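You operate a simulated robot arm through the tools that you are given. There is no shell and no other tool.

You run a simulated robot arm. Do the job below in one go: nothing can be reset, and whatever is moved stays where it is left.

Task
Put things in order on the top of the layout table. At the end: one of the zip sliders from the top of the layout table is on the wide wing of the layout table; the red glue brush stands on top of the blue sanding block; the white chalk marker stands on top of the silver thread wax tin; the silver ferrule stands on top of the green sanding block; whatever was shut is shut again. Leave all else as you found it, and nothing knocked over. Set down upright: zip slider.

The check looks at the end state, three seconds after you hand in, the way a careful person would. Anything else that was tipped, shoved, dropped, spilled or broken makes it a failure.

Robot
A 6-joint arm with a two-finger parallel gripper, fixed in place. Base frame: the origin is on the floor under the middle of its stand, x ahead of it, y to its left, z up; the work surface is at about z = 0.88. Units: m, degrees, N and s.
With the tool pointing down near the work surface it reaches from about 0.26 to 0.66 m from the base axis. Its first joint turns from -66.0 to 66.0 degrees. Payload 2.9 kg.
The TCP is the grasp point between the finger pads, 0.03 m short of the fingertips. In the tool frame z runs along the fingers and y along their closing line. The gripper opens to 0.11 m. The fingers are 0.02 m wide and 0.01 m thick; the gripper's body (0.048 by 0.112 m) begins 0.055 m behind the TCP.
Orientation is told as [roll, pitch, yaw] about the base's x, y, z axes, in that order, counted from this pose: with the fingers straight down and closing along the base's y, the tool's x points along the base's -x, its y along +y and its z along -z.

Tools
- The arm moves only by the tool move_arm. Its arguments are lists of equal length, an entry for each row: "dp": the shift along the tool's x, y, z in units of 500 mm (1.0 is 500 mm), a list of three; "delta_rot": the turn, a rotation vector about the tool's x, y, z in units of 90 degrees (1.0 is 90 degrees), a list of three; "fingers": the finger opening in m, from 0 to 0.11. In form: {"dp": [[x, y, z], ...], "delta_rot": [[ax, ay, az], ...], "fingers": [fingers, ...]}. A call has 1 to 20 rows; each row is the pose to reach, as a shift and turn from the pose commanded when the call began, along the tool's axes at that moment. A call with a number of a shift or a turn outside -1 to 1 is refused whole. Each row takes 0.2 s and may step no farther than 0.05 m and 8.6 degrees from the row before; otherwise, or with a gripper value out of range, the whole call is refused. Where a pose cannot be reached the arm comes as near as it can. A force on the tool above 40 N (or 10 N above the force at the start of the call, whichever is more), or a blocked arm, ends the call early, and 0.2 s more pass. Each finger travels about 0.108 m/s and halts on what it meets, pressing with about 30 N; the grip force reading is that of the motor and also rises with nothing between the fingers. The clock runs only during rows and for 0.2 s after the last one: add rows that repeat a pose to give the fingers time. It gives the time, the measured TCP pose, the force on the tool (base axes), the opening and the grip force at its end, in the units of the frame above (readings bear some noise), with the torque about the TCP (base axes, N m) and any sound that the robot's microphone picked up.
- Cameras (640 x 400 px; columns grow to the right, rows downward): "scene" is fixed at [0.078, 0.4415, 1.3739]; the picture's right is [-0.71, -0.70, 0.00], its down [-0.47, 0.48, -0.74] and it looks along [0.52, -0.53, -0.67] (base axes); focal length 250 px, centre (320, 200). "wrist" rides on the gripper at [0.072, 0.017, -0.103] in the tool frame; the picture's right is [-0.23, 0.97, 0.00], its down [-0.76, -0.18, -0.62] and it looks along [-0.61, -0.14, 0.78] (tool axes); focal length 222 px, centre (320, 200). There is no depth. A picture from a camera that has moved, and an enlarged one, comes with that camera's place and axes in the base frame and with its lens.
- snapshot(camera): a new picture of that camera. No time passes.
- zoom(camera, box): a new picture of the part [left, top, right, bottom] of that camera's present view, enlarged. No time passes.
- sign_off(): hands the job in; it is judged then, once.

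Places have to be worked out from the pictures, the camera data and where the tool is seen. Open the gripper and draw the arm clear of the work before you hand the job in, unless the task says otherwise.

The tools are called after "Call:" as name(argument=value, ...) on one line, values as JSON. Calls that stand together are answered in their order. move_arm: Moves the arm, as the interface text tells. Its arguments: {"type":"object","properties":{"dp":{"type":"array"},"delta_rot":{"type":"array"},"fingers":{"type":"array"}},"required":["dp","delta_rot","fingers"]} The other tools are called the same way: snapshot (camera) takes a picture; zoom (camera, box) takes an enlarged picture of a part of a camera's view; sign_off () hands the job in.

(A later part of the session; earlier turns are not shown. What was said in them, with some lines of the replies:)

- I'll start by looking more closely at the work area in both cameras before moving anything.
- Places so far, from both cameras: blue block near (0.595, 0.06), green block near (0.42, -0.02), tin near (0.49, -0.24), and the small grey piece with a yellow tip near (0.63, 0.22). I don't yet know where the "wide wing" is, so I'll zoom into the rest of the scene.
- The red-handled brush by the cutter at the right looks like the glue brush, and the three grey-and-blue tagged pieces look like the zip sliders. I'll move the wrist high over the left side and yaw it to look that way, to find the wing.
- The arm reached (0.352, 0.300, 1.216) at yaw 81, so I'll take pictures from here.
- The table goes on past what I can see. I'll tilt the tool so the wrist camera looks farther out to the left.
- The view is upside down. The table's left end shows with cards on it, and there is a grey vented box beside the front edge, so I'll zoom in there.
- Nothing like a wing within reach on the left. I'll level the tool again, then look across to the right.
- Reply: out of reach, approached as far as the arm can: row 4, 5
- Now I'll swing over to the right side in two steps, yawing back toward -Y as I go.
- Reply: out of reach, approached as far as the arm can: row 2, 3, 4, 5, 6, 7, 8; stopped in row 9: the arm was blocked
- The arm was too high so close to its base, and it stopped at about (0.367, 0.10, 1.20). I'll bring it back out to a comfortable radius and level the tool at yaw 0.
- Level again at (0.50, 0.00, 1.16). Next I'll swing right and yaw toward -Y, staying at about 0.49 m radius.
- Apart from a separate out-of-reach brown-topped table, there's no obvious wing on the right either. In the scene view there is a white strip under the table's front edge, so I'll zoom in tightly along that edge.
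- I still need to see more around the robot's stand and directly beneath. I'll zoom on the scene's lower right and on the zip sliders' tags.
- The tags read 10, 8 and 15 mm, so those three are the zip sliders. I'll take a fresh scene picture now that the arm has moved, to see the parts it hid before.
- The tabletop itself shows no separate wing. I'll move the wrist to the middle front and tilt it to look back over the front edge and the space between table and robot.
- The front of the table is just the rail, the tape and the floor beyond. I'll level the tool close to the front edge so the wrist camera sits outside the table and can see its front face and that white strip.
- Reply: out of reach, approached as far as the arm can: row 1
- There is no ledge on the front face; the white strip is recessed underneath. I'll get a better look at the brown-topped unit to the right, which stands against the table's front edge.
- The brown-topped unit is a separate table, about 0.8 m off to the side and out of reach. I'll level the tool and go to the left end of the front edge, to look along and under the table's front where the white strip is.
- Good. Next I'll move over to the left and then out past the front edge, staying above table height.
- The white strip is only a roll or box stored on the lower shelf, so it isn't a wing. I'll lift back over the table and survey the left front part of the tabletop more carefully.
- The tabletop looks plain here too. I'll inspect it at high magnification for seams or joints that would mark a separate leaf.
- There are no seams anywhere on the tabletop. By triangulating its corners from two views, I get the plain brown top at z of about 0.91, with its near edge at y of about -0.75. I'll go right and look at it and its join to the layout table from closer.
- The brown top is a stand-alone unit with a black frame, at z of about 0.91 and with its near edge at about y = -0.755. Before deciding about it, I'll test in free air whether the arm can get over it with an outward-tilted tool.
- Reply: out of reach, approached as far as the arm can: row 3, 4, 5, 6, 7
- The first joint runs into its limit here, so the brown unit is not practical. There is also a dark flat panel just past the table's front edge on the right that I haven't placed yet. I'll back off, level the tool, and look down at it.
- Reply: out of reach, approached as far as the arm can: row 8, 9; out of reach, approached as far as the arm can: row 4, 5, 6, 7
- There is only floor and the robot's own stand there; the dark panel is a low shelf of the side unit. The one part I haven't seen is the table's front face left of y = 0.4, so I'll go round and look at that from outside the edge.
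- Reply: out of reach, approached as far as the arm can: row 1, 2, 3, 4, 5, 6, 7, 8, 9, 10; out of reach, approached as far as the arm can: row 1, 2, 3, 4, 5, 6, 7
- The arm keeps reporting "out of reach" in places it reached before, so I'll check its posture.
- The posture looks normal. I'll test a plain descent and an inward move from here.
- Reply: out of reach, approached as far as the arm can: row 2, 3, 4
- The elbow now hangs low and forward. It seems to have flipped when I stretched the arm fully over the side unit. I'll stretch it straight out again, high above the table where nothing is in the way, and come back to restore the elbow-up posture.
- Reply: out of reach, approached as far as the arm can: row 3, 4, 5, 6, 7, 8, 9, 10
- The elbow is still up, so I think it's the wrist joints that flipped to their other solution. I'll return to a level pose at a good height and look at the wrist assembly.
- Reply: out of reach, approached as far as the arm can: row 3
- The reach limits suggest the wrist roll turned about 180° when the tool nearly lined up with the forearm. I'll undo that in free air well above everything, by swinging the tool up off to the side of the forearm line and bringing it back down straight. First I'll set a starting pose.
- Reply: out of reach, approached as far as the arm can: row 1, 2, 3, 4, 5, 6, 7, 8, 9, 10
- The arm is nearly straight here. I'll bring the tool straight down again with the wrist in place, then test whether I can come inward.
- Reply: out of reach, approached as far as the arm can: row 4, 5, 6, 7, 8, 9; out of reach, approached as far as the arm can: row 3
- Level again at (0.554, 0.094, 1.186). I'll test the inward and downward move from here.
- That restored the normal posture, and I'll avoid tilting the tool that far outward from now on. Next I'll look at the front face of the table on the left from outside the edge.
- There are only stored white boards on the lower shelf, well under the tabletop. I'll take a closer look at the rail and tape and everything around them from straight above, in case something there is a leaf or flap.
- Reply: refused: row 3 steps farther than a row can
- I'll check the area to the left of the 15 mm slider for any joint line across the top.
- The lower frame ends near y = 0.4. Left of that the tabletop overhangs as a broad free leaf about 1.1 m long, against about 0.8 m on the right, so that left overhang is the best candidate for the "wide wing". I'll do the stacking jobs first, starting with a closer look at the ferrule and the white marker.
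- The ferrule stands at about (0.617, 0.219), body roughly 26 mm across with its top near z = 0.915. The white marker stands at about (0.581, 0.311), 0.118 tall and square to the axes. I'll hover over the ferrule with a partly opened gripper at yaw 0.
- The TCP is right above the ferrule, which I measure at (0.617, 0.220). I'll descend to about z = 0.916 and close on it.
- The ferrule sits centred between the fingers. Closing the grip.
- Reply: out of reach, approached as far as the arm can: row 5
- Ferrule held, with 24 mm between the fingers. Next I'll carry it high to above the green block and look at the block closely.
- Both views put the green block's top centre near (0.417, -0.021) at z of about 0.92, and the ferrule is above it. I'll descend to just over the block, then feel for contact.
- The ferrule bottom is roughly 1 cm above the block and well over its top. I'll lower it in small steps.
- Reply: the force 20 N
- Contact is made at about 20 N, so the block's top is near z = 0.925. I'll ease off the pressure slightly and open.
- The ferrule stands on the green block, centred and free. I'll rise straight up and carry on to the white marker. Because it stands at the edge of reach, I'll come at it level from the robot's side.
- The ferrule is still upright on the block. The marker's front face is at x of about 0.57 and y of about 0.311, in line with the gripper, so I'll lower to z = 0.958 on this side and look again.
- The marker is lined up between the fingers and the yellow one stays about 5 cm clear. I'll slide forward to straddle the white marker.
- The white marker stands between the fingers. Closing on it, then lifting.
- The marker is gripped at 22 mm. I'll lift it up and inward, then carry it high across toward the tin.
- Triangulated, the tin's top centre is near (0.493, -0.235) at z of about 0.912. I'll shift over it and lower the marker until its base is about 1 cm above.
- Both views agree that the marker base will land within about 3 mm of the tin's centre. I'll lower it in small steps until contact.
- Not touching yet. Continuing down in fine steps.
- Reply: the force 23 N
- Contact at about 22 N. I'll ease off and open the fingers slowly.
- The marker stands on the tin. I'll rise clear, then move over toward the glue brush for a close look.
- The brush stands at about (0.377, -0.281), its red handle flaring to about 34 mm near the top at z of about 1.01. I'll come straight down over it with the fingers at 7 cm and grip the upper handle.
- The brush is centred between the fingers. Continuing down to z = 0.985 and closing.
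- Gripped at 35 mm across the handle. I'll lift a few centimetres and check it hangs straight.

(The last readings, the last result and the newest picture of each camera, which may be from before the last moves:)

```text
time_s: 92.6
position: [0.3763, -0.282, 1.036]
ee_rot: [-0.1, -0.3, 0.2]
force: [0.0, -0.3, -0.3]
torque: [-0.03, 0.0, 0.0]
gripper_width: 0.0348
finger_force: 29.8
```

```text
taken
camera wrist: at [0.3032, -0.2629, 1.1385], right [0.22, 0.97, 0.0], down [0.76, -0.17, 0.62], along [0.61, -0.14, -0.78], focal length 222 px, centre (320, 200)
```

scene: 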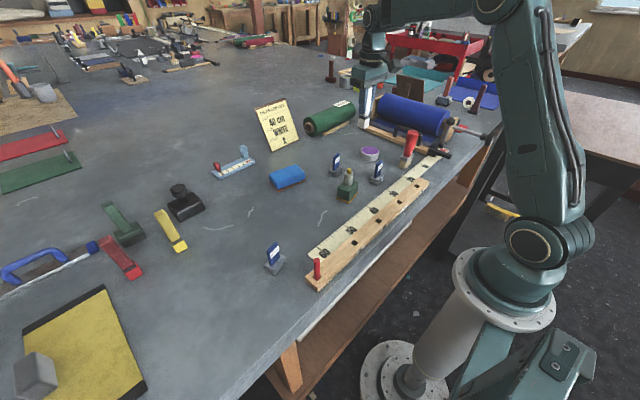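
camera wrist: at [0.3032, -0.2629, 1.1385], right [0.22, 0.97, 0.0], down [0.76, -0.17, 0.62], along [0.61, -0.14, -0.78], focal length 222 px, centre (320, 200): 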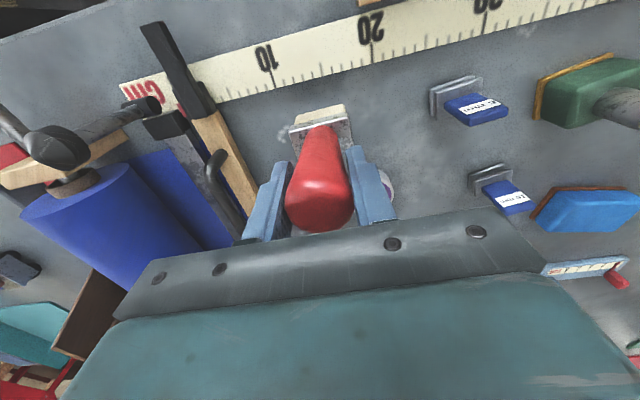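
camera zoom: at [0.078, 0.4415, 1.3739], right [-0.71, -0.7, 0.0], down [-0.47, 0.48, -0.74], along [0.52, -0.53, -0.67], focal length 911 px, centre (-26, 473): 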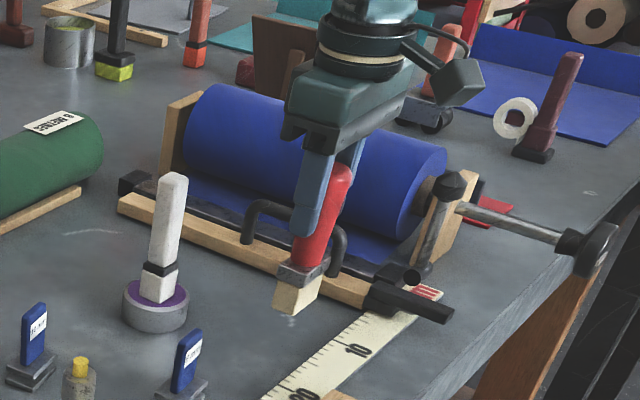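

The brush is held straight. I'll raise it and carry it round the near side of the marker and the ferrule to the blue block.

Call:
move_arm(dp=[[0, 0, -0.05], [0, 0, -0.11], [0, 0, -0.168], [-0.02, 0.08, -0.168], [-0.04, 0.17, -0.168], [-0.06, 0.26, -0.168], [-0.09, 0.34, -0.168], [-0.13, 0.42, -0.168], [-0.19, 0.49, -0.168], [-0.26, 0.55, -0.168], [-0.32, 0.6, -0.168], [-0.37, 0.64, -0.168], [-0.4, 0.67, -0.168], [-0.4, 0.67, -0.168]], delta_rot=[[0, 0, 0], [0, 0, 0], [0, 0, 0], [0, 0, 0], [0, 0, 0], [0, 0, 0], [0, 0, 0], [0, 0, 0], [0, 0, 0], [0, 0, 0], [0, 0, 0], [0, 0, 0], [0, 0, 0], [0, 0, 0]], fingers=[0.02, 0.02, 0.02, 0.02, 0.02, 0.02, 0.02, 0.02, 0.02, 0.02, 0.02, 0.02, 0.02, 0.02])

Call:
snapshot(camera="wrist")

Call:
snapshot(camera="scene")

```text
time_s: 95.6
position: [0.5759, 0.0547, 1.1182]
ee_rot: [-0.1, -0.1, 0.1]
force: [-0.1, 0.7, -0.1]
torque: [-0.02, -0.02, 0.01]
gripper_width: 0.0346
finger_force: 30.3
```

```text
taken
camera wrist: at [0.5044, 0.0718, 1.2206], right [0.23, 0.97, 0.0], down [0.76, -0.17, 0.62], along [0.61, -0.14, -0.78], focal length 222 px, centre (320, 200)
```

wrist: 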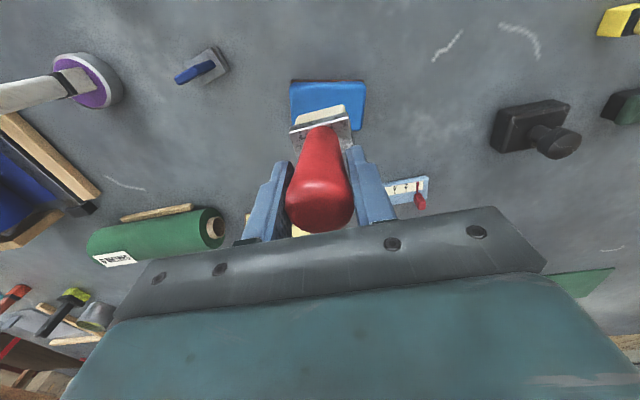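

```text
taken
```

scene: 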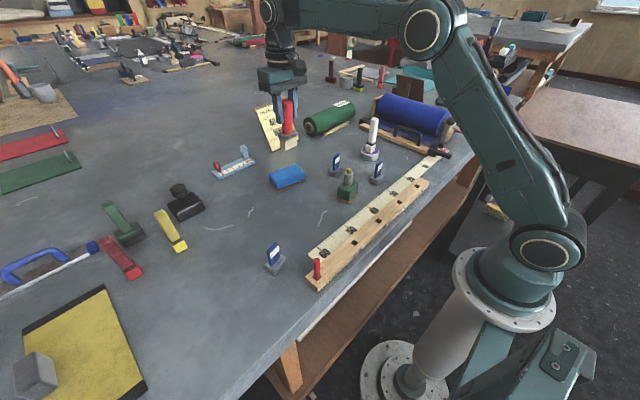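

Call:
zoom(camera="scene", box=[255, 150, 320, 200])

Call:
zoom(camera="wrist", box=[270, 60, 390, 160])

```text
8.00 times, centred on (288, 175) of scene
camera zoom: at [0.078, 0.4415, 1.3739], right [-0.71, -0.7, 0.0], down [-0.47, 0.48, -0.74], along [0.52, -0.53, -0.67], focal length 2004 px, centre (580, 400)
```

zoom: 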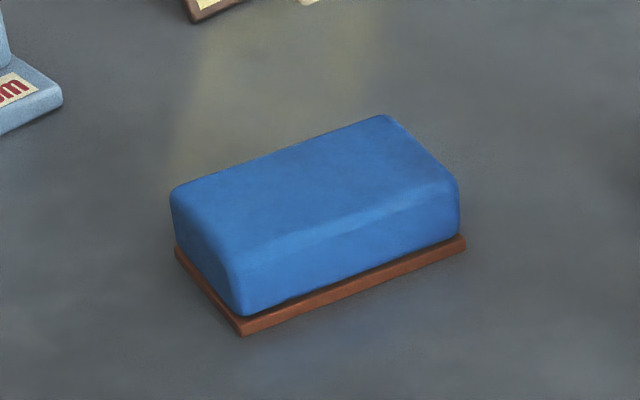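

```text
4.00 times, centred on (330, 110) of wrist
camera zoom: at [0.5044, 0.0718, 1.2206], right [0.23, 0.97, 0.0], down [0.76, -0.17, 0.62], along [0.61, -0.14, -0.78], focal length 888 px, centre (280, 560)
```

zoom: 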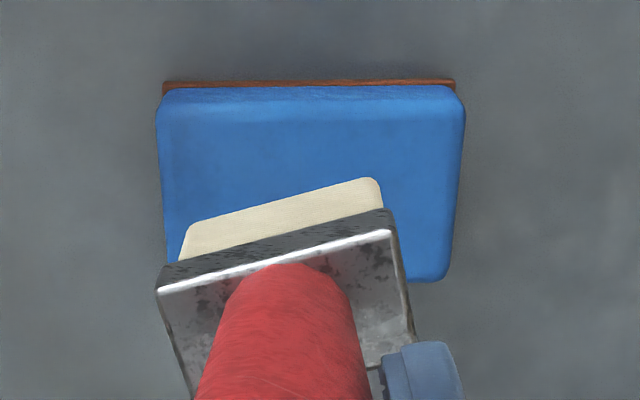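

The blue block's base centre is about (0.598, 0.059), its top near z = 0.913, and it's turned about -11.6°. I'll centre the brush over it, turn it to match, and lower it to about 1 cm above.

Call:
move_arm(dp=[[-0.019, 0.005, 0], [-0.038, 0.0106, 0], [-0.038, 0.0106, 0.06], [-0.038, 0.0106, 0.12], [-0.038, 0.0106, 0.172], [-0.038, 0.0106, 0.172]], delta_rot=[[0, 0, 0.07], [0, 0, 0.14], [0, 0, 0.14], [0, 0, 0.14], [0, 0, 0.14], [0, 0, 0.14]], fingers=[0.02, 0.02, 0.02, 0.02, 0.02, 0.02])

Call:
zoom(camera="scene", box=[245, 120, 335, 200])

Call:
zoom(camera="wrist", box=[240, 60, 400, 200])

```text
time_s: 97.0
position: [0.5944, 0.0602, 1.0317]
ee_rot: [-0.2, 0.0, -12.5]
force: [0.1, -0.2, 0.1]
torque: [0.0, 0.02, 0.0]
gripper_width: 0.035
finger_force: 30.5
```

```text
5.00 times, centred on (290, 160) of scene
camera zoom: at [0.078, 0.4415, 1.3739], right [-0.71, -0.7, 0.0], down [-0.47, 0.48, -0.74], along [0.52, -0.53, -0.67], focal length 1252 px, centre (470, 400)
```

zoom: 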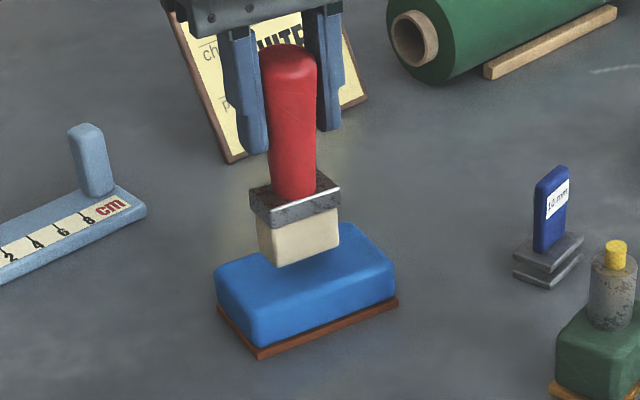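

```text
2.86 times, centred on (320, 130) of wrist
camera zoom: at [0.528, 0.0918, 1.1349], right [0.43, 0.9, 0.0], down [0.7, -0.34, 0.62], along [0.56, -0.27, -0.78], focal length 635 px, centre (320, 400)
```

zoom: 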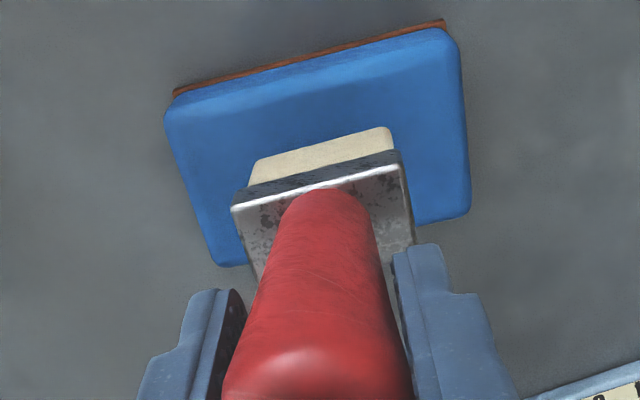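

The brush base centre projects to about (0.601, 0.059), right over the block. Lowering to contact.

Call:
move_arm(dp=[[0.002, 0, 0.01], [0.003, 0, 0.018], [0.003, 0, 0.023]], delta_rot=[[0, 0, 0], [0, 0, 0], [0, 0, 0]], fingers=[0.02, 0.02, 0.02])

Call:
zoom(camera="scene", box=[245, 120, 335, 200])

```text
time_s: 97.8
position: [0.5943, 0.0597, 1.0221]
ee_rot: [-0.1, -0.1, -12.5]
force: [0.7, -0.2, 0.8]
torque: [-0.01, 0.0, 0.0]
gripper_width: 0.0346
finger_force: 30.5
```

```text
5.00 times, centred on (290, 160) of scene
camera zoom: at [0.078, 0.4415, 1.3739], right [-0.71, -0.7, 0.0], down [-0.47, 0.48, -0.74], along [0.52, -0.53, -0.67], focal length 1252 px, centre (470, 400)
```

zoom: 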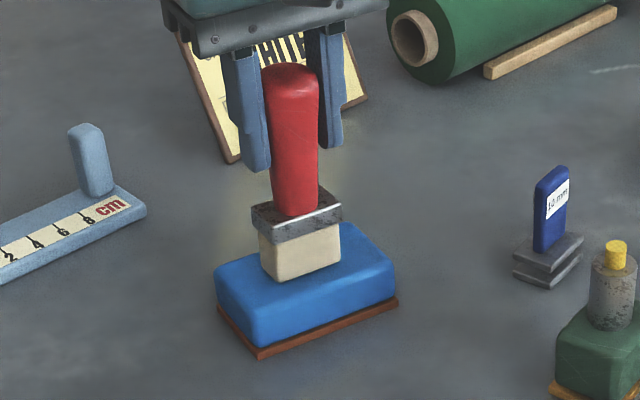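

No contact yet. Continuing in fine steps.

Call:
move_arm(dp=[[0, 0, 0.003], [0, 0, 0.006]], delta_rot=[[0, 0, 0], [0, 0, 0]], fingers=[0.02, 0.02])

```text
time_s: 98.4
position: [0.5934, 0.0615, 1.0225]
ee_rot: [-0.1, -0.3, -12.4]
force: [-3.0, 2.3, 13.8]
torque: [-0.08, 0.41, -0.05]
gripper_width: 0.035
finger_force: 29.6
```

Contact at about 14 N, so the block's top is near z = 0.917. Easing off and opening.

Call:
move_arm(dp=[[0, 0, -0.003], [0, 0, -0.004], [0, 0, -0.004], [0, 0, -0.004], [0, 0, -0.004], [0, 0, -0.004]], delta_rot=[[0, 0, 0], [0, 0, 0], [0, 0, 0], [0, 0, 0], [0, 0, 0], [0, 0, 0]], fingers=[0.02, 0.033, 0.038, 0.045, 0.06, 0.075])

Call:
zoom(camera="scene", box=[245, 110, 345, 200])

Call:
snapshot(camera="wrist")

```text
time_s: 99.8
position: [0.5937, 0.0592, 1.02]
ee_rot: [-0.1, -0.1, -12.5]
force: [-0.9, -0.3, 0.1]
torque: [0.01, 0.01, 0.0]
gripper_width: 0.0749
finger_force: 0.1
```

```text
4.44 times, centred on (295, 155) of scene
camera zoom: at [0.078, 0.4415, 1.3739], right [-0.71, -0.7, 0.0], down [-0.47, 0.48, -0.74], along [0.52, -0.53, -0.67], focal length 1113 px, centre (431, 400)
```

zoom: 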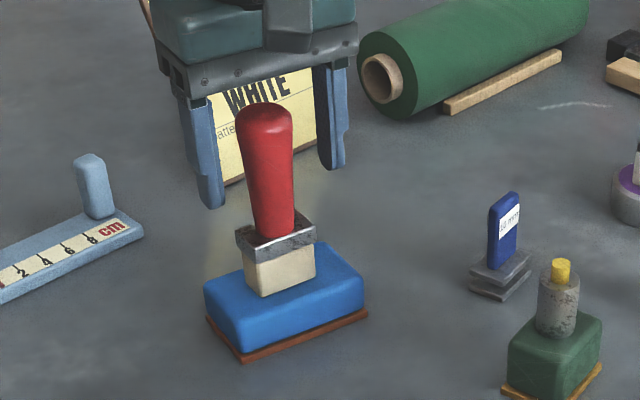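

```text
taken
camera wrist: at [0.5265, 0.0929, 1.1231], right [0.43, 0.9, 0.0], down [0.7, -0.34, 0.63], along [0.56, -0.27, -0.78], focal length 222 px, centre (320, 200)
```

wrist: 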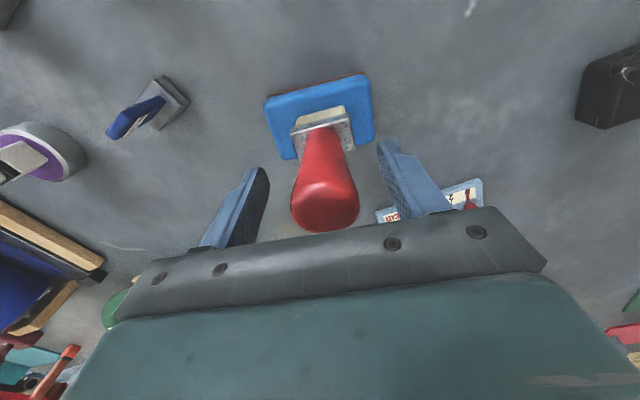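

The brush stands on the blue block. I'll rise straight up clear of it and then head for the 15 mm zip slider on the left.

Call:
move_arm(dp=[[0, 0, -0.05], [0, 0, -0.1], [0, 0, -0.15], [0, 0, -0.19]], delta_rot=[[0, 0, 0], [0, 0, 0], [0, 0, 0], [0, 0, 0]], fingers=[0.075, 0.075, 0.075, 0.075])

Call:
snapshot(camera="scene")

```text
time_s: 100.8
position: [0.5926, 0.0581, 1.1162]
ee_rot: [-0.1, -0.2, -12.5]
force: [-0.1, -1.1, 0.6]
torque: [0.0, 0.03, 0.0]
gripper_width: 0.0749
finger_force: 0.1
```

```text
taken
```

scene: 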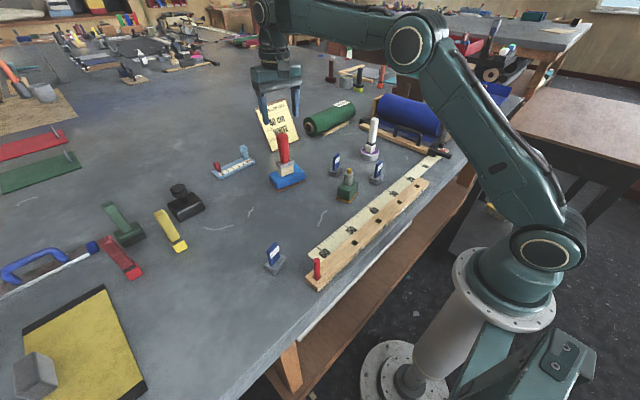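

All three stacks are in place. I'll move left to look closely at the 15 mm slider and at the tabletop beyond it.

Call:
move_arm(dp=[[0.09, 0.0, 0], [0.17, 0.03, 0], [0.24, 0.09, 0], [0.29, 0.16, 0.0], [0.31, 0.25, 0.0], [0.31, 0.34, 0.01], [0.31, 0.43, 0.02], [0.31, 0.48, 0.03]], delta_rot=[[0, 0, 0], [0, 0, -0.06], [0, 0, -0.13], [0, 0, -0.2], [0, 0, -0.27], [0, 0, -0.34], [0, 0, -0.41], [0, 0, -0.46]], fingers=[0.075, 0.075, 0.075, 0.075, 0.075, 0.075, 0.075, 0.075])

Call:
snapshot(camera="wrist")

```text
time_s: 102.6
position: [0.4945, 0.3293, 1.1004]
ee_rot: [-0.1, 0.0, 29.0]
force: [-1.0, 0.4, -0.2]
torque: [0.0, 0.01, 0.0]
gripper_width: 0.0751
finger_force: 0.0
```

```text
taken
camera wrist: at [0.4228, 0.3096, 1.204], right [-0.27, 0.96, 0.0], down [0.75, 0.22, 0.62], along [0.6, 0.17, -0.78], focal length 222 px, centre (320, 200)
```

wrist: 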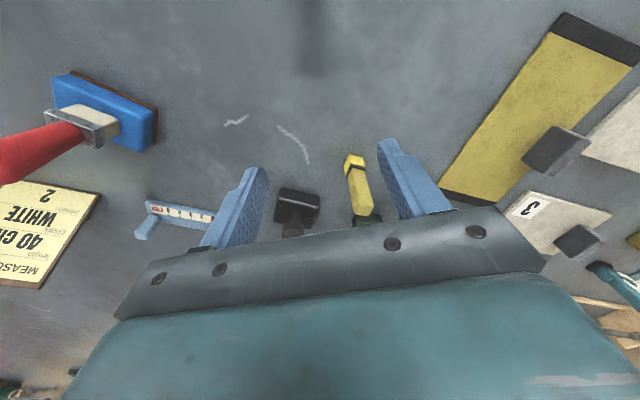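

I'll go lower over the left area to inspect its surface close up for any joint line.

Call:
move_arm(dp=[[0.07, 0.03, 0.04], [0.14, 0.06, 0.08], [0.2, 0.09, 0.12], [0.24, 0.12, 0.16], [0.26, 0.14, 0.2]], delta_rot=[[0, 0, -0.07], [0, 0, -0.14], [0, 0, -0.21], [0, 0, -0.28], [0, 0, -0.35]], fingers=[0.075, 0.075, 0.075, 0.075, 0.075])

Call:
snapshot(camera="wrist")

Call:
zoom(camera="wrist", box=[300, 0, 640, 210])

```text
time_s: 103.8
position: [0.3453, 0.3257, 0.9994]
ee_rot: [-0.2, 0.0, 60.5]
force: [-0.2, -0.5, -0.1]
torque: [0.01, -0.01, 0.0]
gripper_width: 0.075
finger_force: 0.0
```

```text
taken
camera wrist: at [0.2962, 0.2715, 1.1022], right [-0.74, 0.68, 0.0], down [0.53, 0.58, 0.62], along [0.42, 0.46, -0.78], focal length 222 px, centre (320, 200)
```

wrist: 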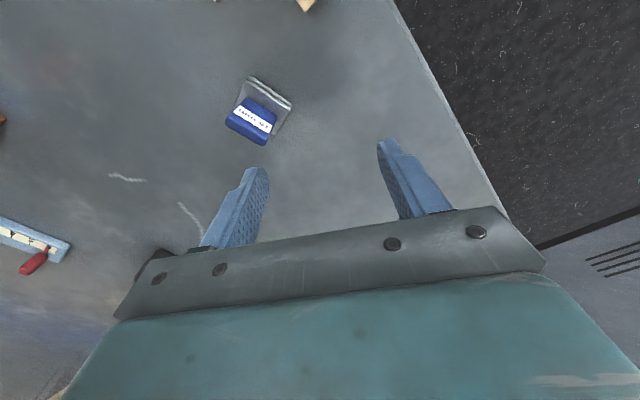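

```text
1.88 times, centred on (470, 105) of wrist
camera zoom: at [0.2962, 0.2715, 1.1022], right [-0.74, 0.68, 0.0], down [0.53, 0.58, 0.62], along [0.42, 0.46, -0.78], focal length 418 px, centre (38, 379)
```

zoom: 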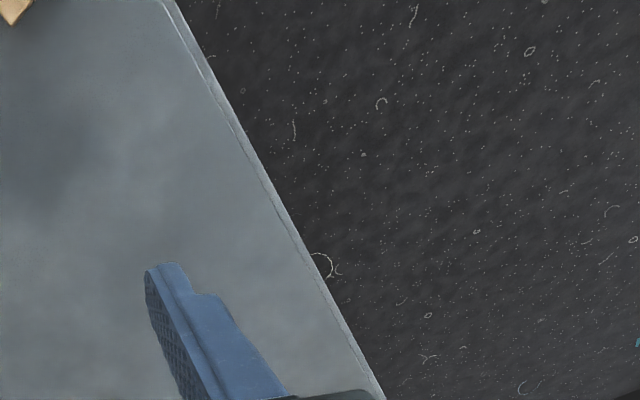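

There is no seam. Looking at the layout, the 15 mm slider already stands off to the left, so it's safer to take one of the two sliders in the middle of the top over to the left wing. I'll go back and look at the 8 mm slider.

Call:
move_arm(dp=[[0, 0, -0.08], [0.02, -0.06, -0.15], [0.045, -0.13, -0.18], [0.08, -0.21, -0.18], [0.116, -0.307, -0.18]], delta_rot=[[0, 0, 0.0], [0, 0, 0.08], [0, 0, 0.16], [0, 0, 0.25], [0, 0, 0.34]], fingers=[0.075, 0.075, 0.075, 0.075, 0.075])

```text
refused: row 5 steps farther than a row can; nothing moved
```

Call:
move_arm(dp=[[0, 0, -0.08], [0.02, -0.06, -0.15], [0.045, -0.12, -0.18], [0.07, -0.18, -0.18], [0.095, -0.245, -0.18], [0.116, -0.307, -0.18]], delta_rot=[[0, 0, 0.0], [0, 0, 0.08], [0, 0, 0.16], [0, 0, 0.22], [0, 0, 0.28], [0, 0, 0.34]], fingers=[0.075, 0.075, 0.075, 0.075, 0.075, 0.075])

```text
time_s: 105.2
position: [0.4509, 0.2006, 1.0907]
ee_rot: [-0.2, 0.0, 29.8]
force: [-0.9, -0.7, -0.3]
torque: [-0.01, -0.03, 0.0]
gripper_width: 0.0751
finger_force: 0.2
```

Call:
move_arm(dp=[[0.048, -0.068, 0], [0.096, -0.136, 0], [0.143, -0.203, 0], [0.191, -0.271, 0], [0.239, -0.339, 0], [0.287, -0.407, 0], [0.334, -0.474, 0], [0.382, -0.542, 0]], delta_rot=[[0, 0, 0.041], [0, 0, 0.083], [0, 0, 0.124], [0, 0, 0.166], [0, 0, 0.207], [0, 0, 0.248], [0, 0, 0.29], [0, 0, 0.331]], fingers=[0.075, 0.075, 0.075, 0.075, 0.075, 0.075, 0.075, 0.075])

Call:
snapshot(camera="wrist")

Call:
zoom(camera="scene", box=[320, 140, 395, 195])

```text
time_s: 107.0
position: [0.4221, -0.1305, 1.0895]
ee_rot: [-0.1, -0.1, -0.1]
force: [0.1, 0.2, 0.3]
torque: [0.02, 0.0, 0.03]
gripper_width: 0.0752
finger_force: 0.1
```

```text
taken
camera wrist: at [0.3506, -0.1126, 1.1925], right [0.23, 0.97, 0.0], down [0.76, -0.18, 0.63], along [0.61, -0.14, -0.78], focal length 222 px, centre (320, 200)
```

wrist: 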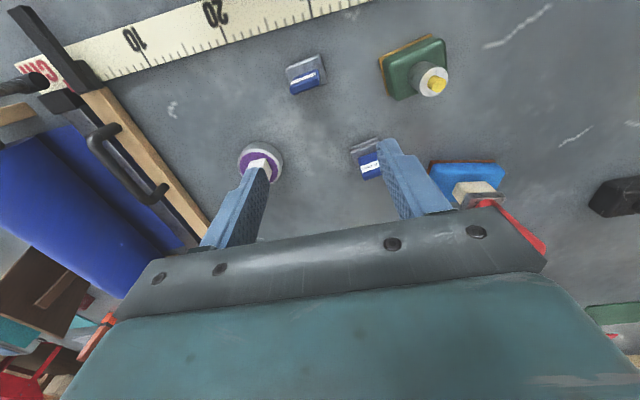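

```text
7.27 times, centred on (358, 168) of scene
camera zoom: at [0.078, 0.4415, 1.3739], right [-0.71, -0.7, 0.0], down [-0.47, 0.48, -0.74], along [0.52, -0.53, -0.67], focal length 1822 px, centre (47, 436)
```

zoom: 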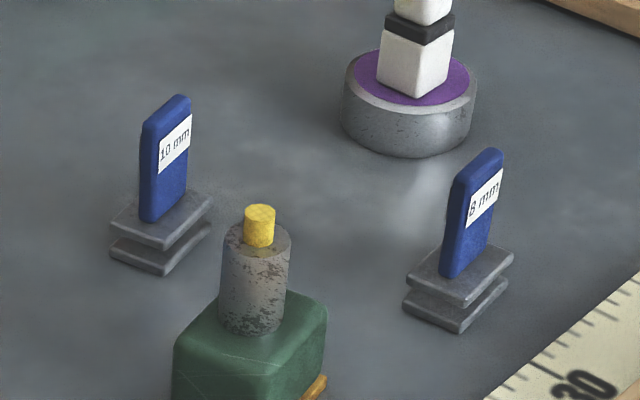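

Call:
zoom(camera="wrist", box=[260, 30, 360, 110])

Call:
zoom(camera="scene", box=[360, 150, 400, 190])

```text
5.00 times, centred on (310, 70) of wrist
camera zoom: at [0.3506, -0.1126, 1.1925], right [0.23, 0.97, 0.0], down [0.76, -0.18, 0.63], along [0.61, -0.14, -0.78], focal length 1111 px, centre (370, 850)
```

zoom: 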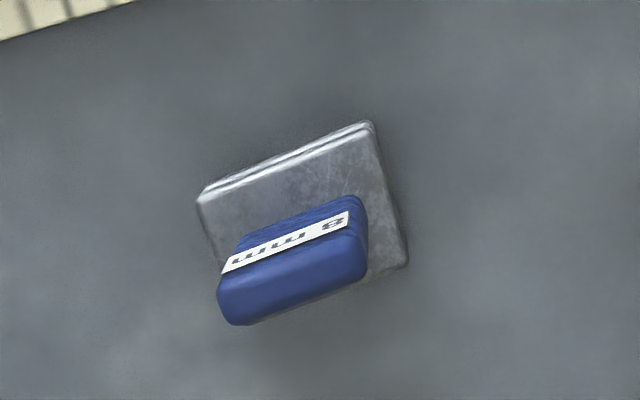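

```text
10.00 times, centred on (380, 170) of scene
camera zoom: at [0.078, 0.4415, 1.3739], right [-0.71, -0.7, 0.0], down [-0.47, 0.48, -0.74], along [0.52, -0.53, -0.67], focal length 2504 px, centre (-280, 500)
```

zoom: 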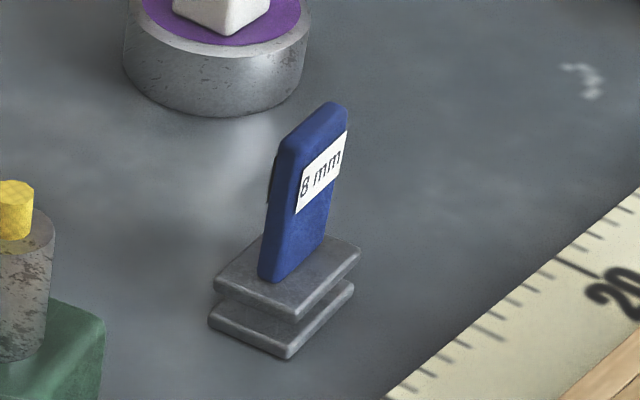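

The 8 mm slider stands at about (0.396, -0.139), turned about +6°. Its blue tab is roughly 30 mm wide and 12 mm thick, with the top near z = 0.955. I'll turn the gripper to about -84° so it closes on the tab's broad faces, and hover over it.

Call:
move_arm(dp=[[0.005, -0.002, 0.004], [0.01, -0.003, 0.008], [0.015, -0.005, 0.012], [0.02, -0.007, 0.016], [0.026, -0.009, 0.02], [0.031, -0.01, 0.024], [0.036, -0.012, 0.028], [0.041, -0.014, 0.032], [0.046, -0.015, 0.036], [0.0512, -0.017, 0.04]], delta_rot=[[0, 0, 0.093], [0, 0, 0.187], [0, 0, 0.28], [0, 0, 0.373], [0, 0, 0.467], [0, 0, 0.56], [0, 0, 0.653], [0, 0, 0.747], [0, 0, 0.84], [0, 0, 0.932]], fingers=[0.07, 0.06, 0.06, 0.06, 0.06, 0.06, 0.06, 0.06, 0.06, 0.06])

Call:
snapshot(camera="wrist")

```text
time_s: 109.2
position: [0.3937, -0.1387, 1.07]
ee_rot: [0.1, -0.1, -84.0]
force: [-0.2, -0.2, 0.6]
torque: [-0.01, 0.01, -0.02]
gripper_width: 0.0599
finger_force: 0.1
```

```text
taken
camera wrist: at [0.4036, -0.0641, 1.1729], right [0.99, -0.12, 0.0], down [-0.1, -0.77, 0.62], along [-0.08, -0.62, -0.78], focal length 222 px, centre (320, 200)
```

wrist: 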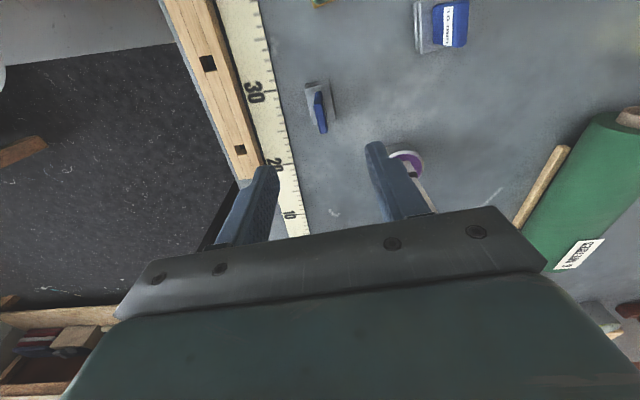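

Call:
zoom(camera="wrist", box=[250, 60, 390, 160])

```text
4.00 times, centred on (320, 110) of wrist
camera zoom: at [0.4036, -0.0641, 1.1729], right [0.99, -0.12, 0.0], down [-0.1, -0.77, 0.62], along [-0.08, -0.62, -0.78], focal length 888 px, centre (320, 560)
```

zoom: 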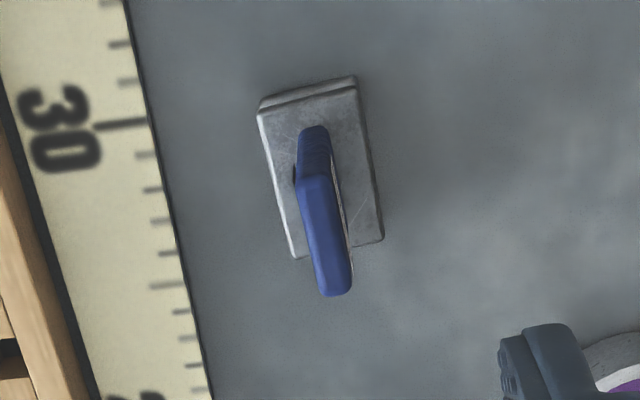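

The tab centre is at (0.3956, -0.138), within 2 mm of the TCP. Descending to z of about 0.938, with the fingertips just above the grey base.

Call:
move_arm(dp=[[0, 0.0036, 0.07], [0, 0.0036, 0.14], [0, 0.0036, 0.2], [0, 0.0036, 0.24], [0, 0.0036, 0.264], [0, 0.0036, 0.264]], delta_rot=[[0, 0, 0], [0, 0, 0], [0, 0, 0], [0, 0, 0], [0, 0, 0], [0, 0, 0]], fingers=[0.06, 0.06, 0.06, 0.06, 0.06, 0.06])

Call:
snapshot(camera="wrist")

Call:
zoom(camera="scene", box=[335, 130, 415, 200])

```text
time_s: 110.6
position: [0.3982, -0.1388, 0.9391]
ee_rot: [0.2, -0.1, -83.7]
force: [0.8, 0.2, 0.1]
torque: [-0.02, 0.01, 0.02]
gripper_width: 0.0603
finger_force: 0.1
```

```text
taken
camera wrist: at [0.4067, -0.0644, 1.0416], right [0.99, -0.12, 0.0], down [-0.1, -0.78, 0.62], along [-0.07, -0.62, -0.78], focal length 222 px, centre (320, 200)
```

wrist: 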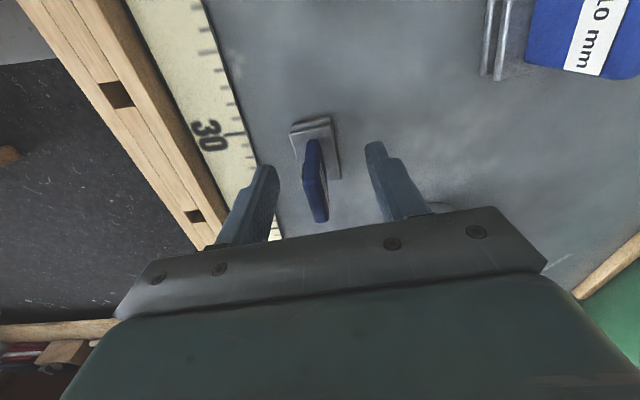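

```text
5.71 times, centred on (375, 165) of scene
camera zoom: at [0.078, 0.4415, 1.3739], right [-0.71, -0.7, 0.0], down [-0.47, 0.48, -0.74], along [0.52, -0.53, -0.67], focal length 1431 px, centre (6, 400)
```

zoom: 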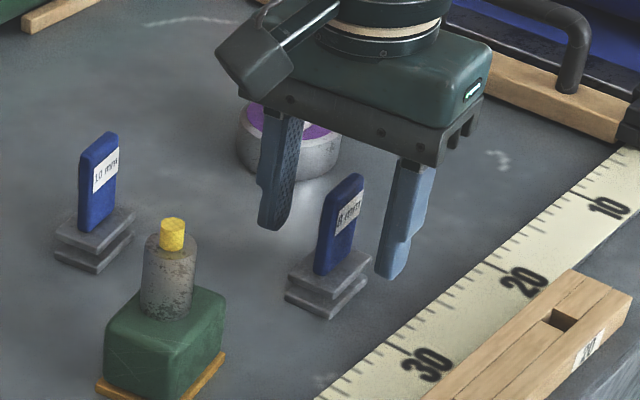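

The tab is centred between the fingers. Closing.

Call:
move_arm(dp=[[0, 0, 0], [0, 0, 0], [0, 0, 0], [0, 0, 0], [0, 0, 0]], delta_rot=[[0, 0, 0], [0, 0, 0], [0, 0, 0], [0, 0, 0], [0, 0, 0]], fingers=[0.045, 0.03, 0.018, 0.006, 0.006])

Call:
snapshot(camera="wrist")

Call:
zoom(camera="scene", box=[335, 130, 415, 200])

```text
time_s: 111.8
position: [0.3974, -0.1389, 0.9393]
ee_rot: [0.0, -0.1, -83.7]
force: [-0.1, -0.2, -0.8]
torque: [-0.02, 0.02, 0.02]
gripper_width: 0.0084
finger_force: 29.7
```

```text
taken
camera wrist: at [0.4067, -0.0644, 1.0419], right [0.99, -0.12, 0.0], down [-0.1, -0.78, 0.62], along [-0.07, -0.62, -0.78], focal length 222 px, centre (320, 200)
```

wrist: 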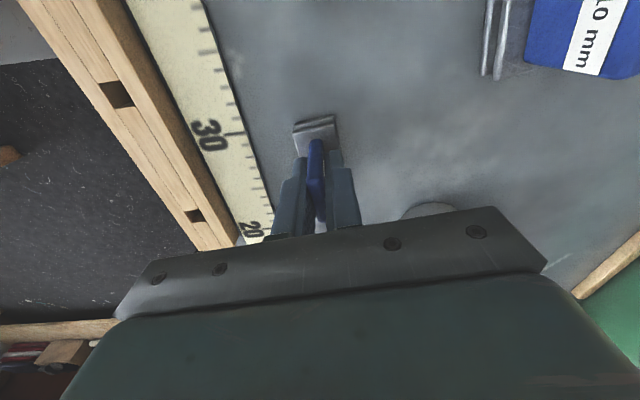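

```text
5.71 times, centred on (375, 165) of scene
camera zoom: at [0.078, 0.4415, 1.3739], right [-0.71, -0.7, 0.0], down [-0.47, 0.48, -0.74], along [0.52, -0.53, -0.67], focal length 1431 px, centre (6, 400)
```

zoom: 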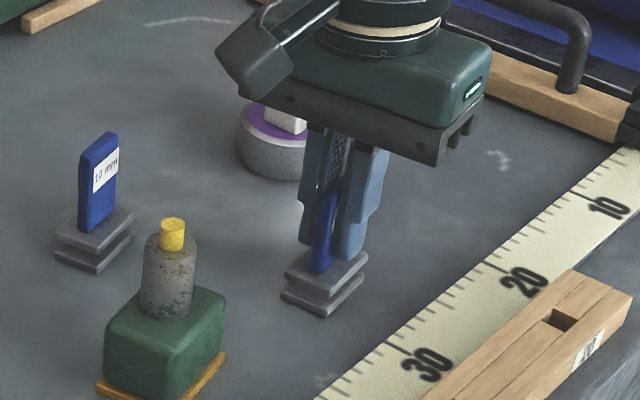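

The tab is gripped firmly and the marker on the tin is undisturbed. I'll lift straight up and carry the slider over the clear middle toward the left, turning the tool as I go.

Call:
move_arm(dp=[[0, 0, -0.03], [0, 0, -0.1], [0, 0, -0.19], [0, 0, -0.29]], delta_rot=[[0, 0, 0], [0, 0, 0], [0, 0, 0], [0, 0, 0]], fingers=[0.006, 0.006, 0.006, 0.006])

Call:
snapshot(camera="scene")

```text
time_s: 112.8
position: [0.3974, -0.1381, 1.0846]
ee_rot: [0.1, 0.0, -83.9]
force: [0.5, -0.3, -0.7]
torque: [0.0, -0.02, 0.0]
gripper_width: 0.0085
finger_force: 29.9
```

```text
taken
```

scene: 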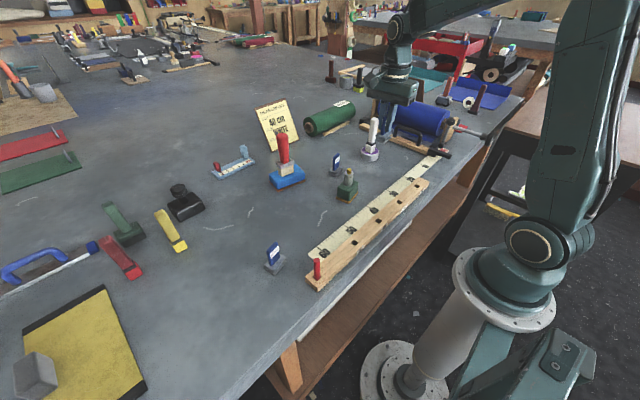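

Call:
move_arm(dp=[[0.066, 0.034, 0], [0.132, 0.068, 0], [0.199, 0.101, 0], [0.265, 0.135, 0], [0.344, 0.144, 0], [0.424, 0.153, 0], [0.503, 0.161, 0], [0.583, 0.17, 0], [0.662, 0.179, 0]], delta_rot=[[0, 0, -0.079], [0, 0, -0.157], [0, 0, -0.236], [0, 0, -0.315], [0, 0, -0.393], [0, 0, -0.472], [0, 0, -0.551], [0, 0, -0.629], [0, 0, -0.708]], fingers=[0.006, 0.006, 0.006, 0.006, 0.006, 0.006, 0.006, 0.006, 0.006])

Call:
snapshot(camera="wrist")

```text
time_s: 114.8
position: [0.4521, 0.1983, 1.0812]
ee_rot: [-0.2, -0.2, -20.0]
force: [-0.1, 0.7, -0.8]
torque: [-0.04, 0.02, -0.01]
gripper_width: 0.0084
finger_force: 30.3
```

```text
taken
camera wrist: at [0.3902, 0.2405, 1.1833], right [0.55, 0.84, 0.0], down [0.65, -0.43, 0.63], along [0.52, -0.34, -0.78], focal length 222 px, centre (320, 200)
```

wrist: 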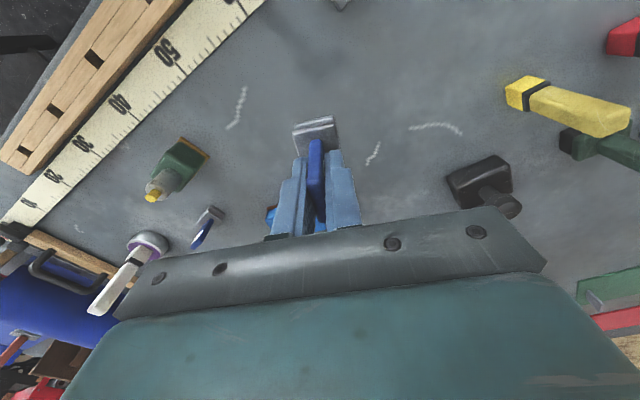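

The slider hangs straight between the fingers. I'll carry it on over the left overhang, to above (0.31, 0.53).

Call:
move_arm(dp=[[0.055, 0.059, 0], [0.11, 0.117, 0], [0.165, 0.176, 0], [0.22, 0.234, 0], [0.274, 0.293, 0], [0.329, 0.351, 0], [0.384, 0.41, 0], [0.439, 0.468, 0], [0.494, 0.527, 0], [0.494, 0.527, 0]], delta_rot=[[0, 0, -0.049], [0, 0, -0.099], [0, 0, -0.148], [0, 0, -0.197], [0, 0, -0.247], [0, 0, -0.296], [0, 0, -0.345], [0, 0, -0.395], [0, 0, -0.444], [0, 0, -0.444]], fingers=[0.006, 0.006, 0.006, 0.006, 0.006, 0.006, 0.006, 0.006, 0.006, 0.006])

Call:
snapshot(camera="wrist")

Call:
snapshot(camera="scene")

```text
time_s: 117.0
position: [0.3077, 0.5334, 1.0816]
ee_rot: [-0.2, 0.0, 19.9]
force: [1.2, 0.5, -0.5]
torque: [-0.01, 0.04, -0.01]
gripper_width: 0.0085
finger_force: 29.4
```

```text
taken
camera wrist: at [0.2351, 0.5257, 1.1841], right [-0.12, 0.99, 0.0], down [0.78, 0.09, 0.62], along [0.62, 0.07, -0.78], focal length 222 px, centre (320, 200)
```

wrist: 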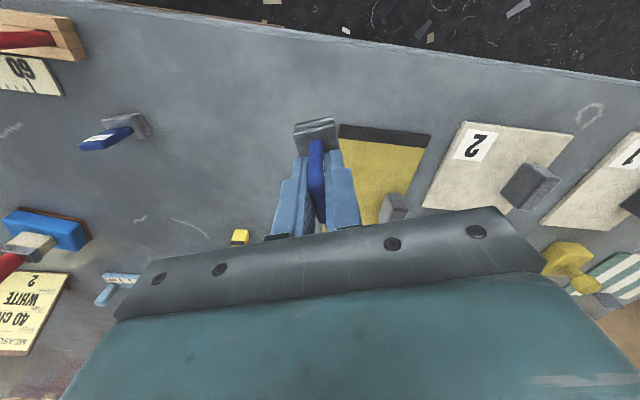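

```text
taken
```

scene: 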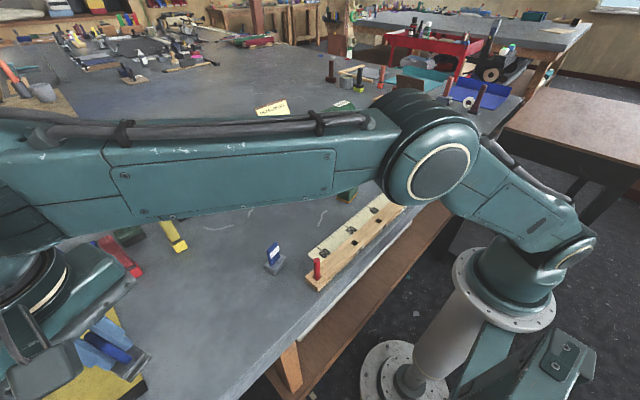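

The slider is over the left overhang. The yellow board's corner is at about (0.34, 0.565), so there's a free strip along the front. I'll turn the slider lengthwise along it and shift a little farther left, to about (0.293, 0.565).

Call:
move_arm(dp=[[0.001, 0.008, 0], [0.001, 0.016, 0], [0.002, 0.023, 0], [0.003, 0.031, 0], [0.004, 0.039, 0], [0.004, 0.047, 0], [0.005, 0.055, 0], [0.006, 0.063, 0], [0.0064, 0.0704, 0]], delta_rot=[[0, 0, -0.087], [0, 0, -0.173], [0, 0, -0.26], [0, 0, -0.347], [0, 0, -0.433], [0, 0, -0.52], [0, 0, -0.607], [0, 0, -0.693], [0, 0, -0.78]], fingers=[0.006, 0.006, 0.006, 0.006, 0.006, 0.006, 0.006, 0.006, 0.006])

Call:
snapshot(camera="wrist")

```text
time_s: 119.0
position: [0.2941, 0.5648, 1.0822]
ee_rot: [-0.1, 0.0, 90.2]
force: [0.2, -0.1, -0.1]
torque: [0.0, 0.01, 0.01]
gripper_width: 0.0085
finger_force: 30.2
```

```text
taken
camera wrist: at [0.2775, 0.4926, 1.1849], right [-0.97, 0.22, 0.0], down [0.17, 0.76, 0.62], along [0.14, 0.61, -0.78], focal length 222 px, centre (320, 200)
```

wrist: 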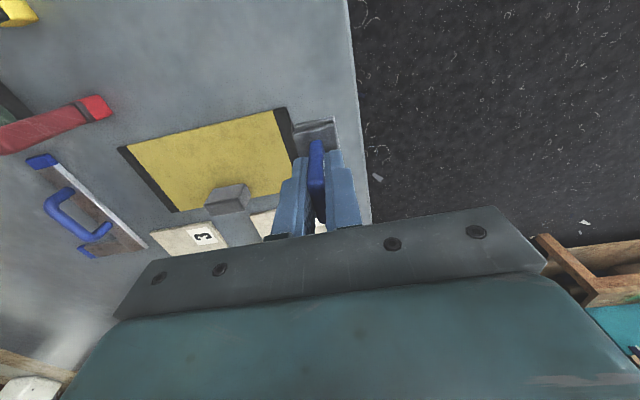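

There's room on both sides: the board's corner is to the left and the front edge to the right of where the slider will land. Lowering to just above the table.

Call:
move_arm(dp=[[0, 0, 0.07], [0, 0, 0.14], [0, 0, 0.21], [0, 0, 0.255], [0, 0, 0.27], [0, 0, 0.27]], delta_rot=[[0, 0, 0], [0, 0, 0], [0, 0, 0], [0, 0, 0], [0, 0, 0], [0, 0, 0]], fingers=[0.006, 0.006, 0.006, 0.006, 0.006, 0.006])

Call:
snapshot(camera="wrist")

```text
time_s: 120.4
position: [0.2925, 0.5648, 0.9481]
ee_rot: [-0.1, 0.2, 89.9]
force: [-0.2, -0.7, -0.7]
torque: [0.03, 0.0, 0.01]
gripper_width: 0.0085
finger_force: 29.6
```

```text
taken
camera wrist: at [0.2767, 0.4927, 1.0503], right [-0.97, 0.23, 0.0], down [0.18, 0.76, 0.62], along [0.14, 0.61, -0.78], focal length 222 px, centre (320, 200)
```

wrist: 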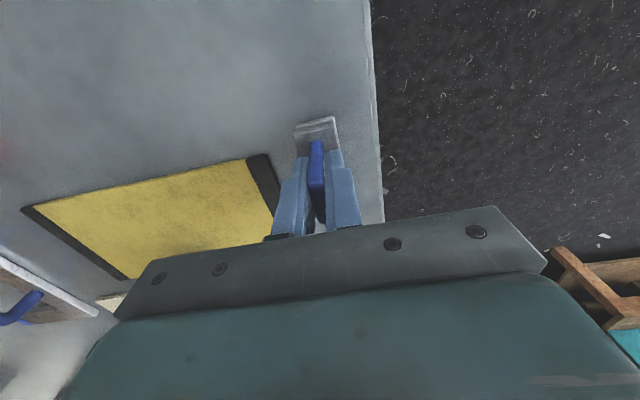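

About 9 mm to go. Lowering in fine steps to contact.

Call:
move_arm(dp=[[0, 0, 0.01], [0, 0, 0.015], [0, 0, 0.018], [0, 0, 0.019]], delta_rot=[[0, 0, 0], [0, 0, 0], [0, 0, 0], [0, 0, 0]], fingers=[0.006, 0.006, 0.006, 0.006])

```text
time_s: 121.4
position: [0.2927, 0.5646, 0.9394]
ee_rot: [-0.1, 0.1, 90.2]
force: [-1.5, -4.0, 5.9]
torque: [-0.1, 0.15, 0.05]
gripper_width: 0.0084
finger_force: 29.9
```

Light contact at about 6 N, at the same height it was picked up. Opening the fingers gently.

Call:
move_arm(dp=[[0, 0, -0.001], [0, 0, -0.001], [0, 0, -0.001], [0, 0, -0.001]], delta_rot=[[0, 0, 0], [0, 0, 0], [0, 0, 0], [0, 0, 0]], fingers=[0.012, 0.02, 0.035, 0.045])

Call:
snapshot(camera="wrist")

```text
time_s: 122.4
position: [0.294, 0.5654, 0.9386]
ee_rot: [0.0, 0.0, 90.1]
force: [0.2, -0.5, 0.1]
torque: [-0.04, -0.02, 0.03]
gripper_width: 0.0449
finger_force: 0.0
```

```text
taken
camera wrist: at [0.2772, 0.4927, 1.0411], right [-0.97, 0.23, 0.0], down [0.18, 0.76, 0.62], along [0.14, 0.61, -0.78], focal length 222 px, centre (320, 200)
```

wrist: 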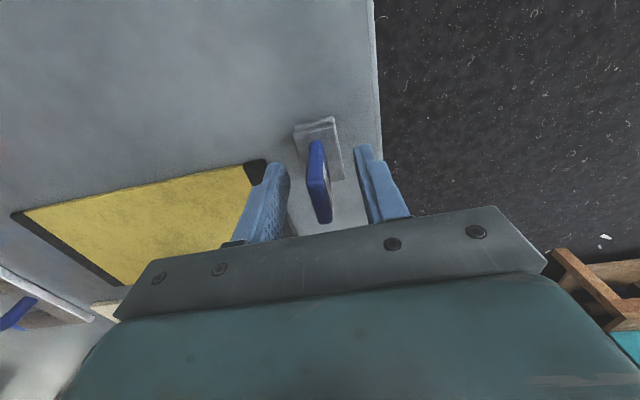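

The slider stands upright and free. I'll rise straight up and then look back at it.

Call:
move_arm(dp=[[0, 0, -0.05], [0, 0, -0.12], [0, 0, -0.2], [0, 0, -0.27]], delta_rot=[[0, 0, 0], [0, 0, 0], [0, 0, 0], [0, 0, 0]], fingers=[0.045, 0.045, 0.045, 0.045])

Call:
snapshot(camera="wrist")

```text
time_s: 123.4
position: [0.292, 0.5641, 1.074]
ee_rot: [-0.1, 0.2, 91.1]
force: [1.5, -0.1, 0.1]
torque: [0.05, 0.12, -0.03]
gripper_width: 0.045
finger_force: 0.0
```

```text
taken
camera wrist: at [0.2771, 0.492, 1.1768], right [-0.98, 0.21, 0.0], down [0.16, 0.77, 0.62], along [0.13, 0.61, -0.78], focal length 222 px, centre (320, 200)
```

wrist: 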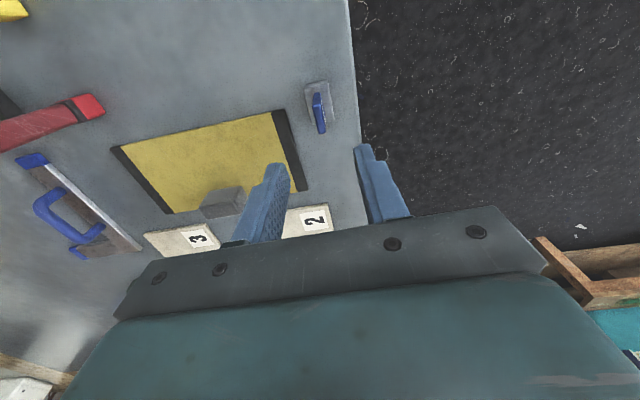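

The slider is standing on the tabletop between the board and the front edge. I'll open the gripper and draw the arm back to a clear spot, then check the whole scene.

Call:
move_arm(dp=[[0.063, -0.022, -0.01], [0.126, -0.044, -0.02], [0.189, -0.067, -0.03], [0.252, -0.089, -0.04], [0.315, -0.111, -0.05], [0.377, -0.133, -0.06], [0.44, -0.155, -0.07], [0.503, -0.177, -0.08], [0.566, -0.2, -0.09], [0.629, -0.222, -0.1], [0.692, -0.244, -0.1]], delta_rot=[[0, 0, 0.089], [0, 0, 0.178], [0, 0, 0.267], [0, 0, 0.356], [0, 0, 0.445], [0, 0, 0.535], [0, 0, 0.624], [0, 0, 0.713], [0, 0, 0.802], [0, 0, 0.891], [0, 0, 0.98]], fingers=[0.045, 0.06, 0.08, 0.1, 0.11, 0.11, 0.11, 0.11, 0.11, 0.11, 0.11])

Call:
snapshot(camera="scene")

Call:
snapshot(camera="wrist")

```text
time_s: 125.8
position: [0.4158, 0.2194, 1.1249]
ee_rot: [0.0, 0.0, 1.7]
force: [-0.5, 0.6, -0.7]
torque: [0.01, 0.01, -0.01]
gripper_width: 0.1097
finger_force: 0.1
```

```text
taken
```

scene: 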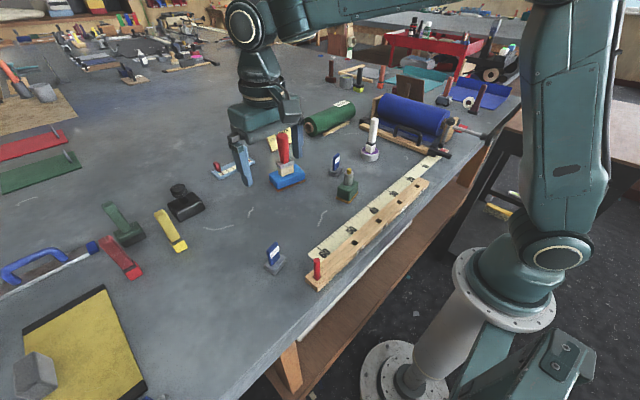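

```text
taken
camera wrist: at [0.343, 0.2346, 1.2267], right [0.2, 0.98, 0.0], down [0.77, -0.15, 0.62], along [0.61, -0.13, -0.78], focal length 222 px, centre (320, 200)
```

wrist: 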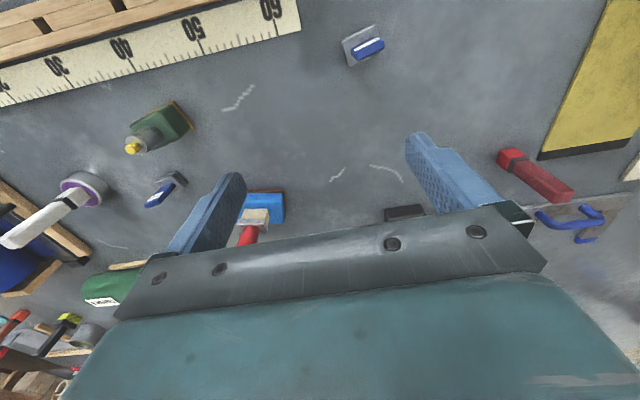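

Everything looks in order. I'll do a last close check of the three stacks before handing in.

Call:
zoom(camera="scene", box=[250, 100, 440, 220])

Call:
zoom(camera="scene", box=[80, 170, 340, 330])

```text
3.33 times, centred on (345, 160) of scene
camera zoom: at [0.078, 0.4415, 1.3739], right [-0.71, -0.7, 0.0], down [-0.47, 0.48, -0.74], along [0.52, -0.53, -0.67], focal length 835 px, centre (237, 333)
```

zoom: 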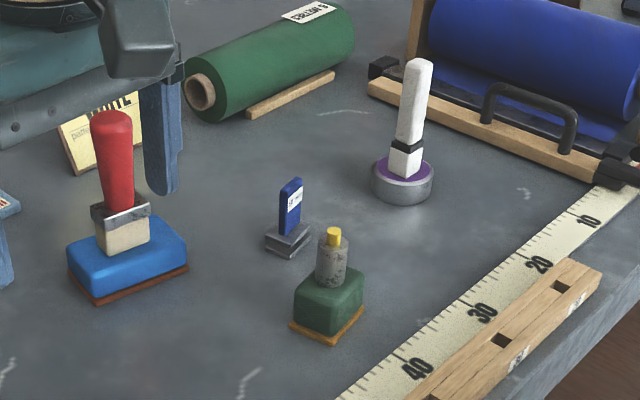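

```text
2.46 times, centred on (210, 250) of scene
camera zoom: at [0.078, 0.4415, 1.3739], right [-0.71, -0.7, 0.0], down [-0.47, 0.48, -0.74], along [0.52, -0.53, -0.67], focal length 616 px, centre (591, 77)
```

zoom: 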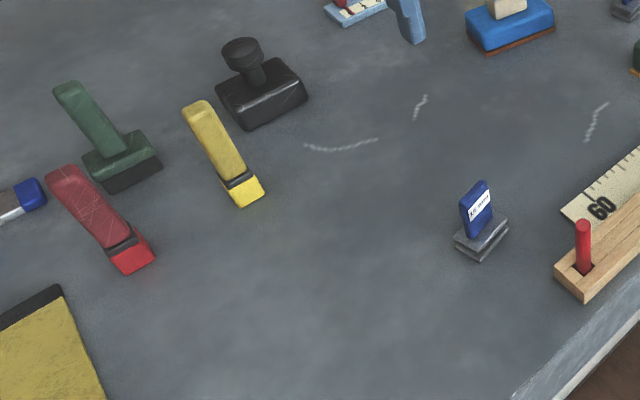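

The stacks all stand upright: brush on the blue block, marker on the tin, ferrule on the green block. Everything else is where I found it, nothing needed opening, and the gripper is open and clear.

One point I couldn't settle: no separate leaf shows within the arm's reach. I took the broad left overhang of the table as the "wide wing" and stood the 8 mm zip slider there. That is my best reading, not something I could confirm. Handing in.

Call:
sign_off()

```text
The job is handed in.
```

I handed the job in. All four moves are done, but I could not confirm that the zip slider is on the "wide wing".

- **Red glue brush:** it stands on the blue sanding block.
- **White chalk marker:** it stands on the silver thread wax tin.
- **Silver ferrule:** it stands on the green sanding block. I took the small grey metal cylinder with a yellow tip to be the ferrule.
- **Zip slider:** the 8 mm one stands upright at the left front of the table, about 0.29 m ahead of the base and 0.56 m to its left.

**The "wide wing":** I searched with both cameras and found no separate leaf, seam or hinge anywhere the arm can reach. I took it to be the left part of the tabletop, past where the lower frame ends, because that overhang looks wider than the one on the right. A plain brown-topped unit stands to the right, but it is out of reach. If the wing is something else, that part of the task is not met.

The last pictures show the three stacks upright and nothing knocked over. The slider is outside the fixed camera's view; I last saw it standing in the wrist camera after letting it go. I opened nothing, so nothing needed shutting again. The gripper is open and the arm is clear of the work.
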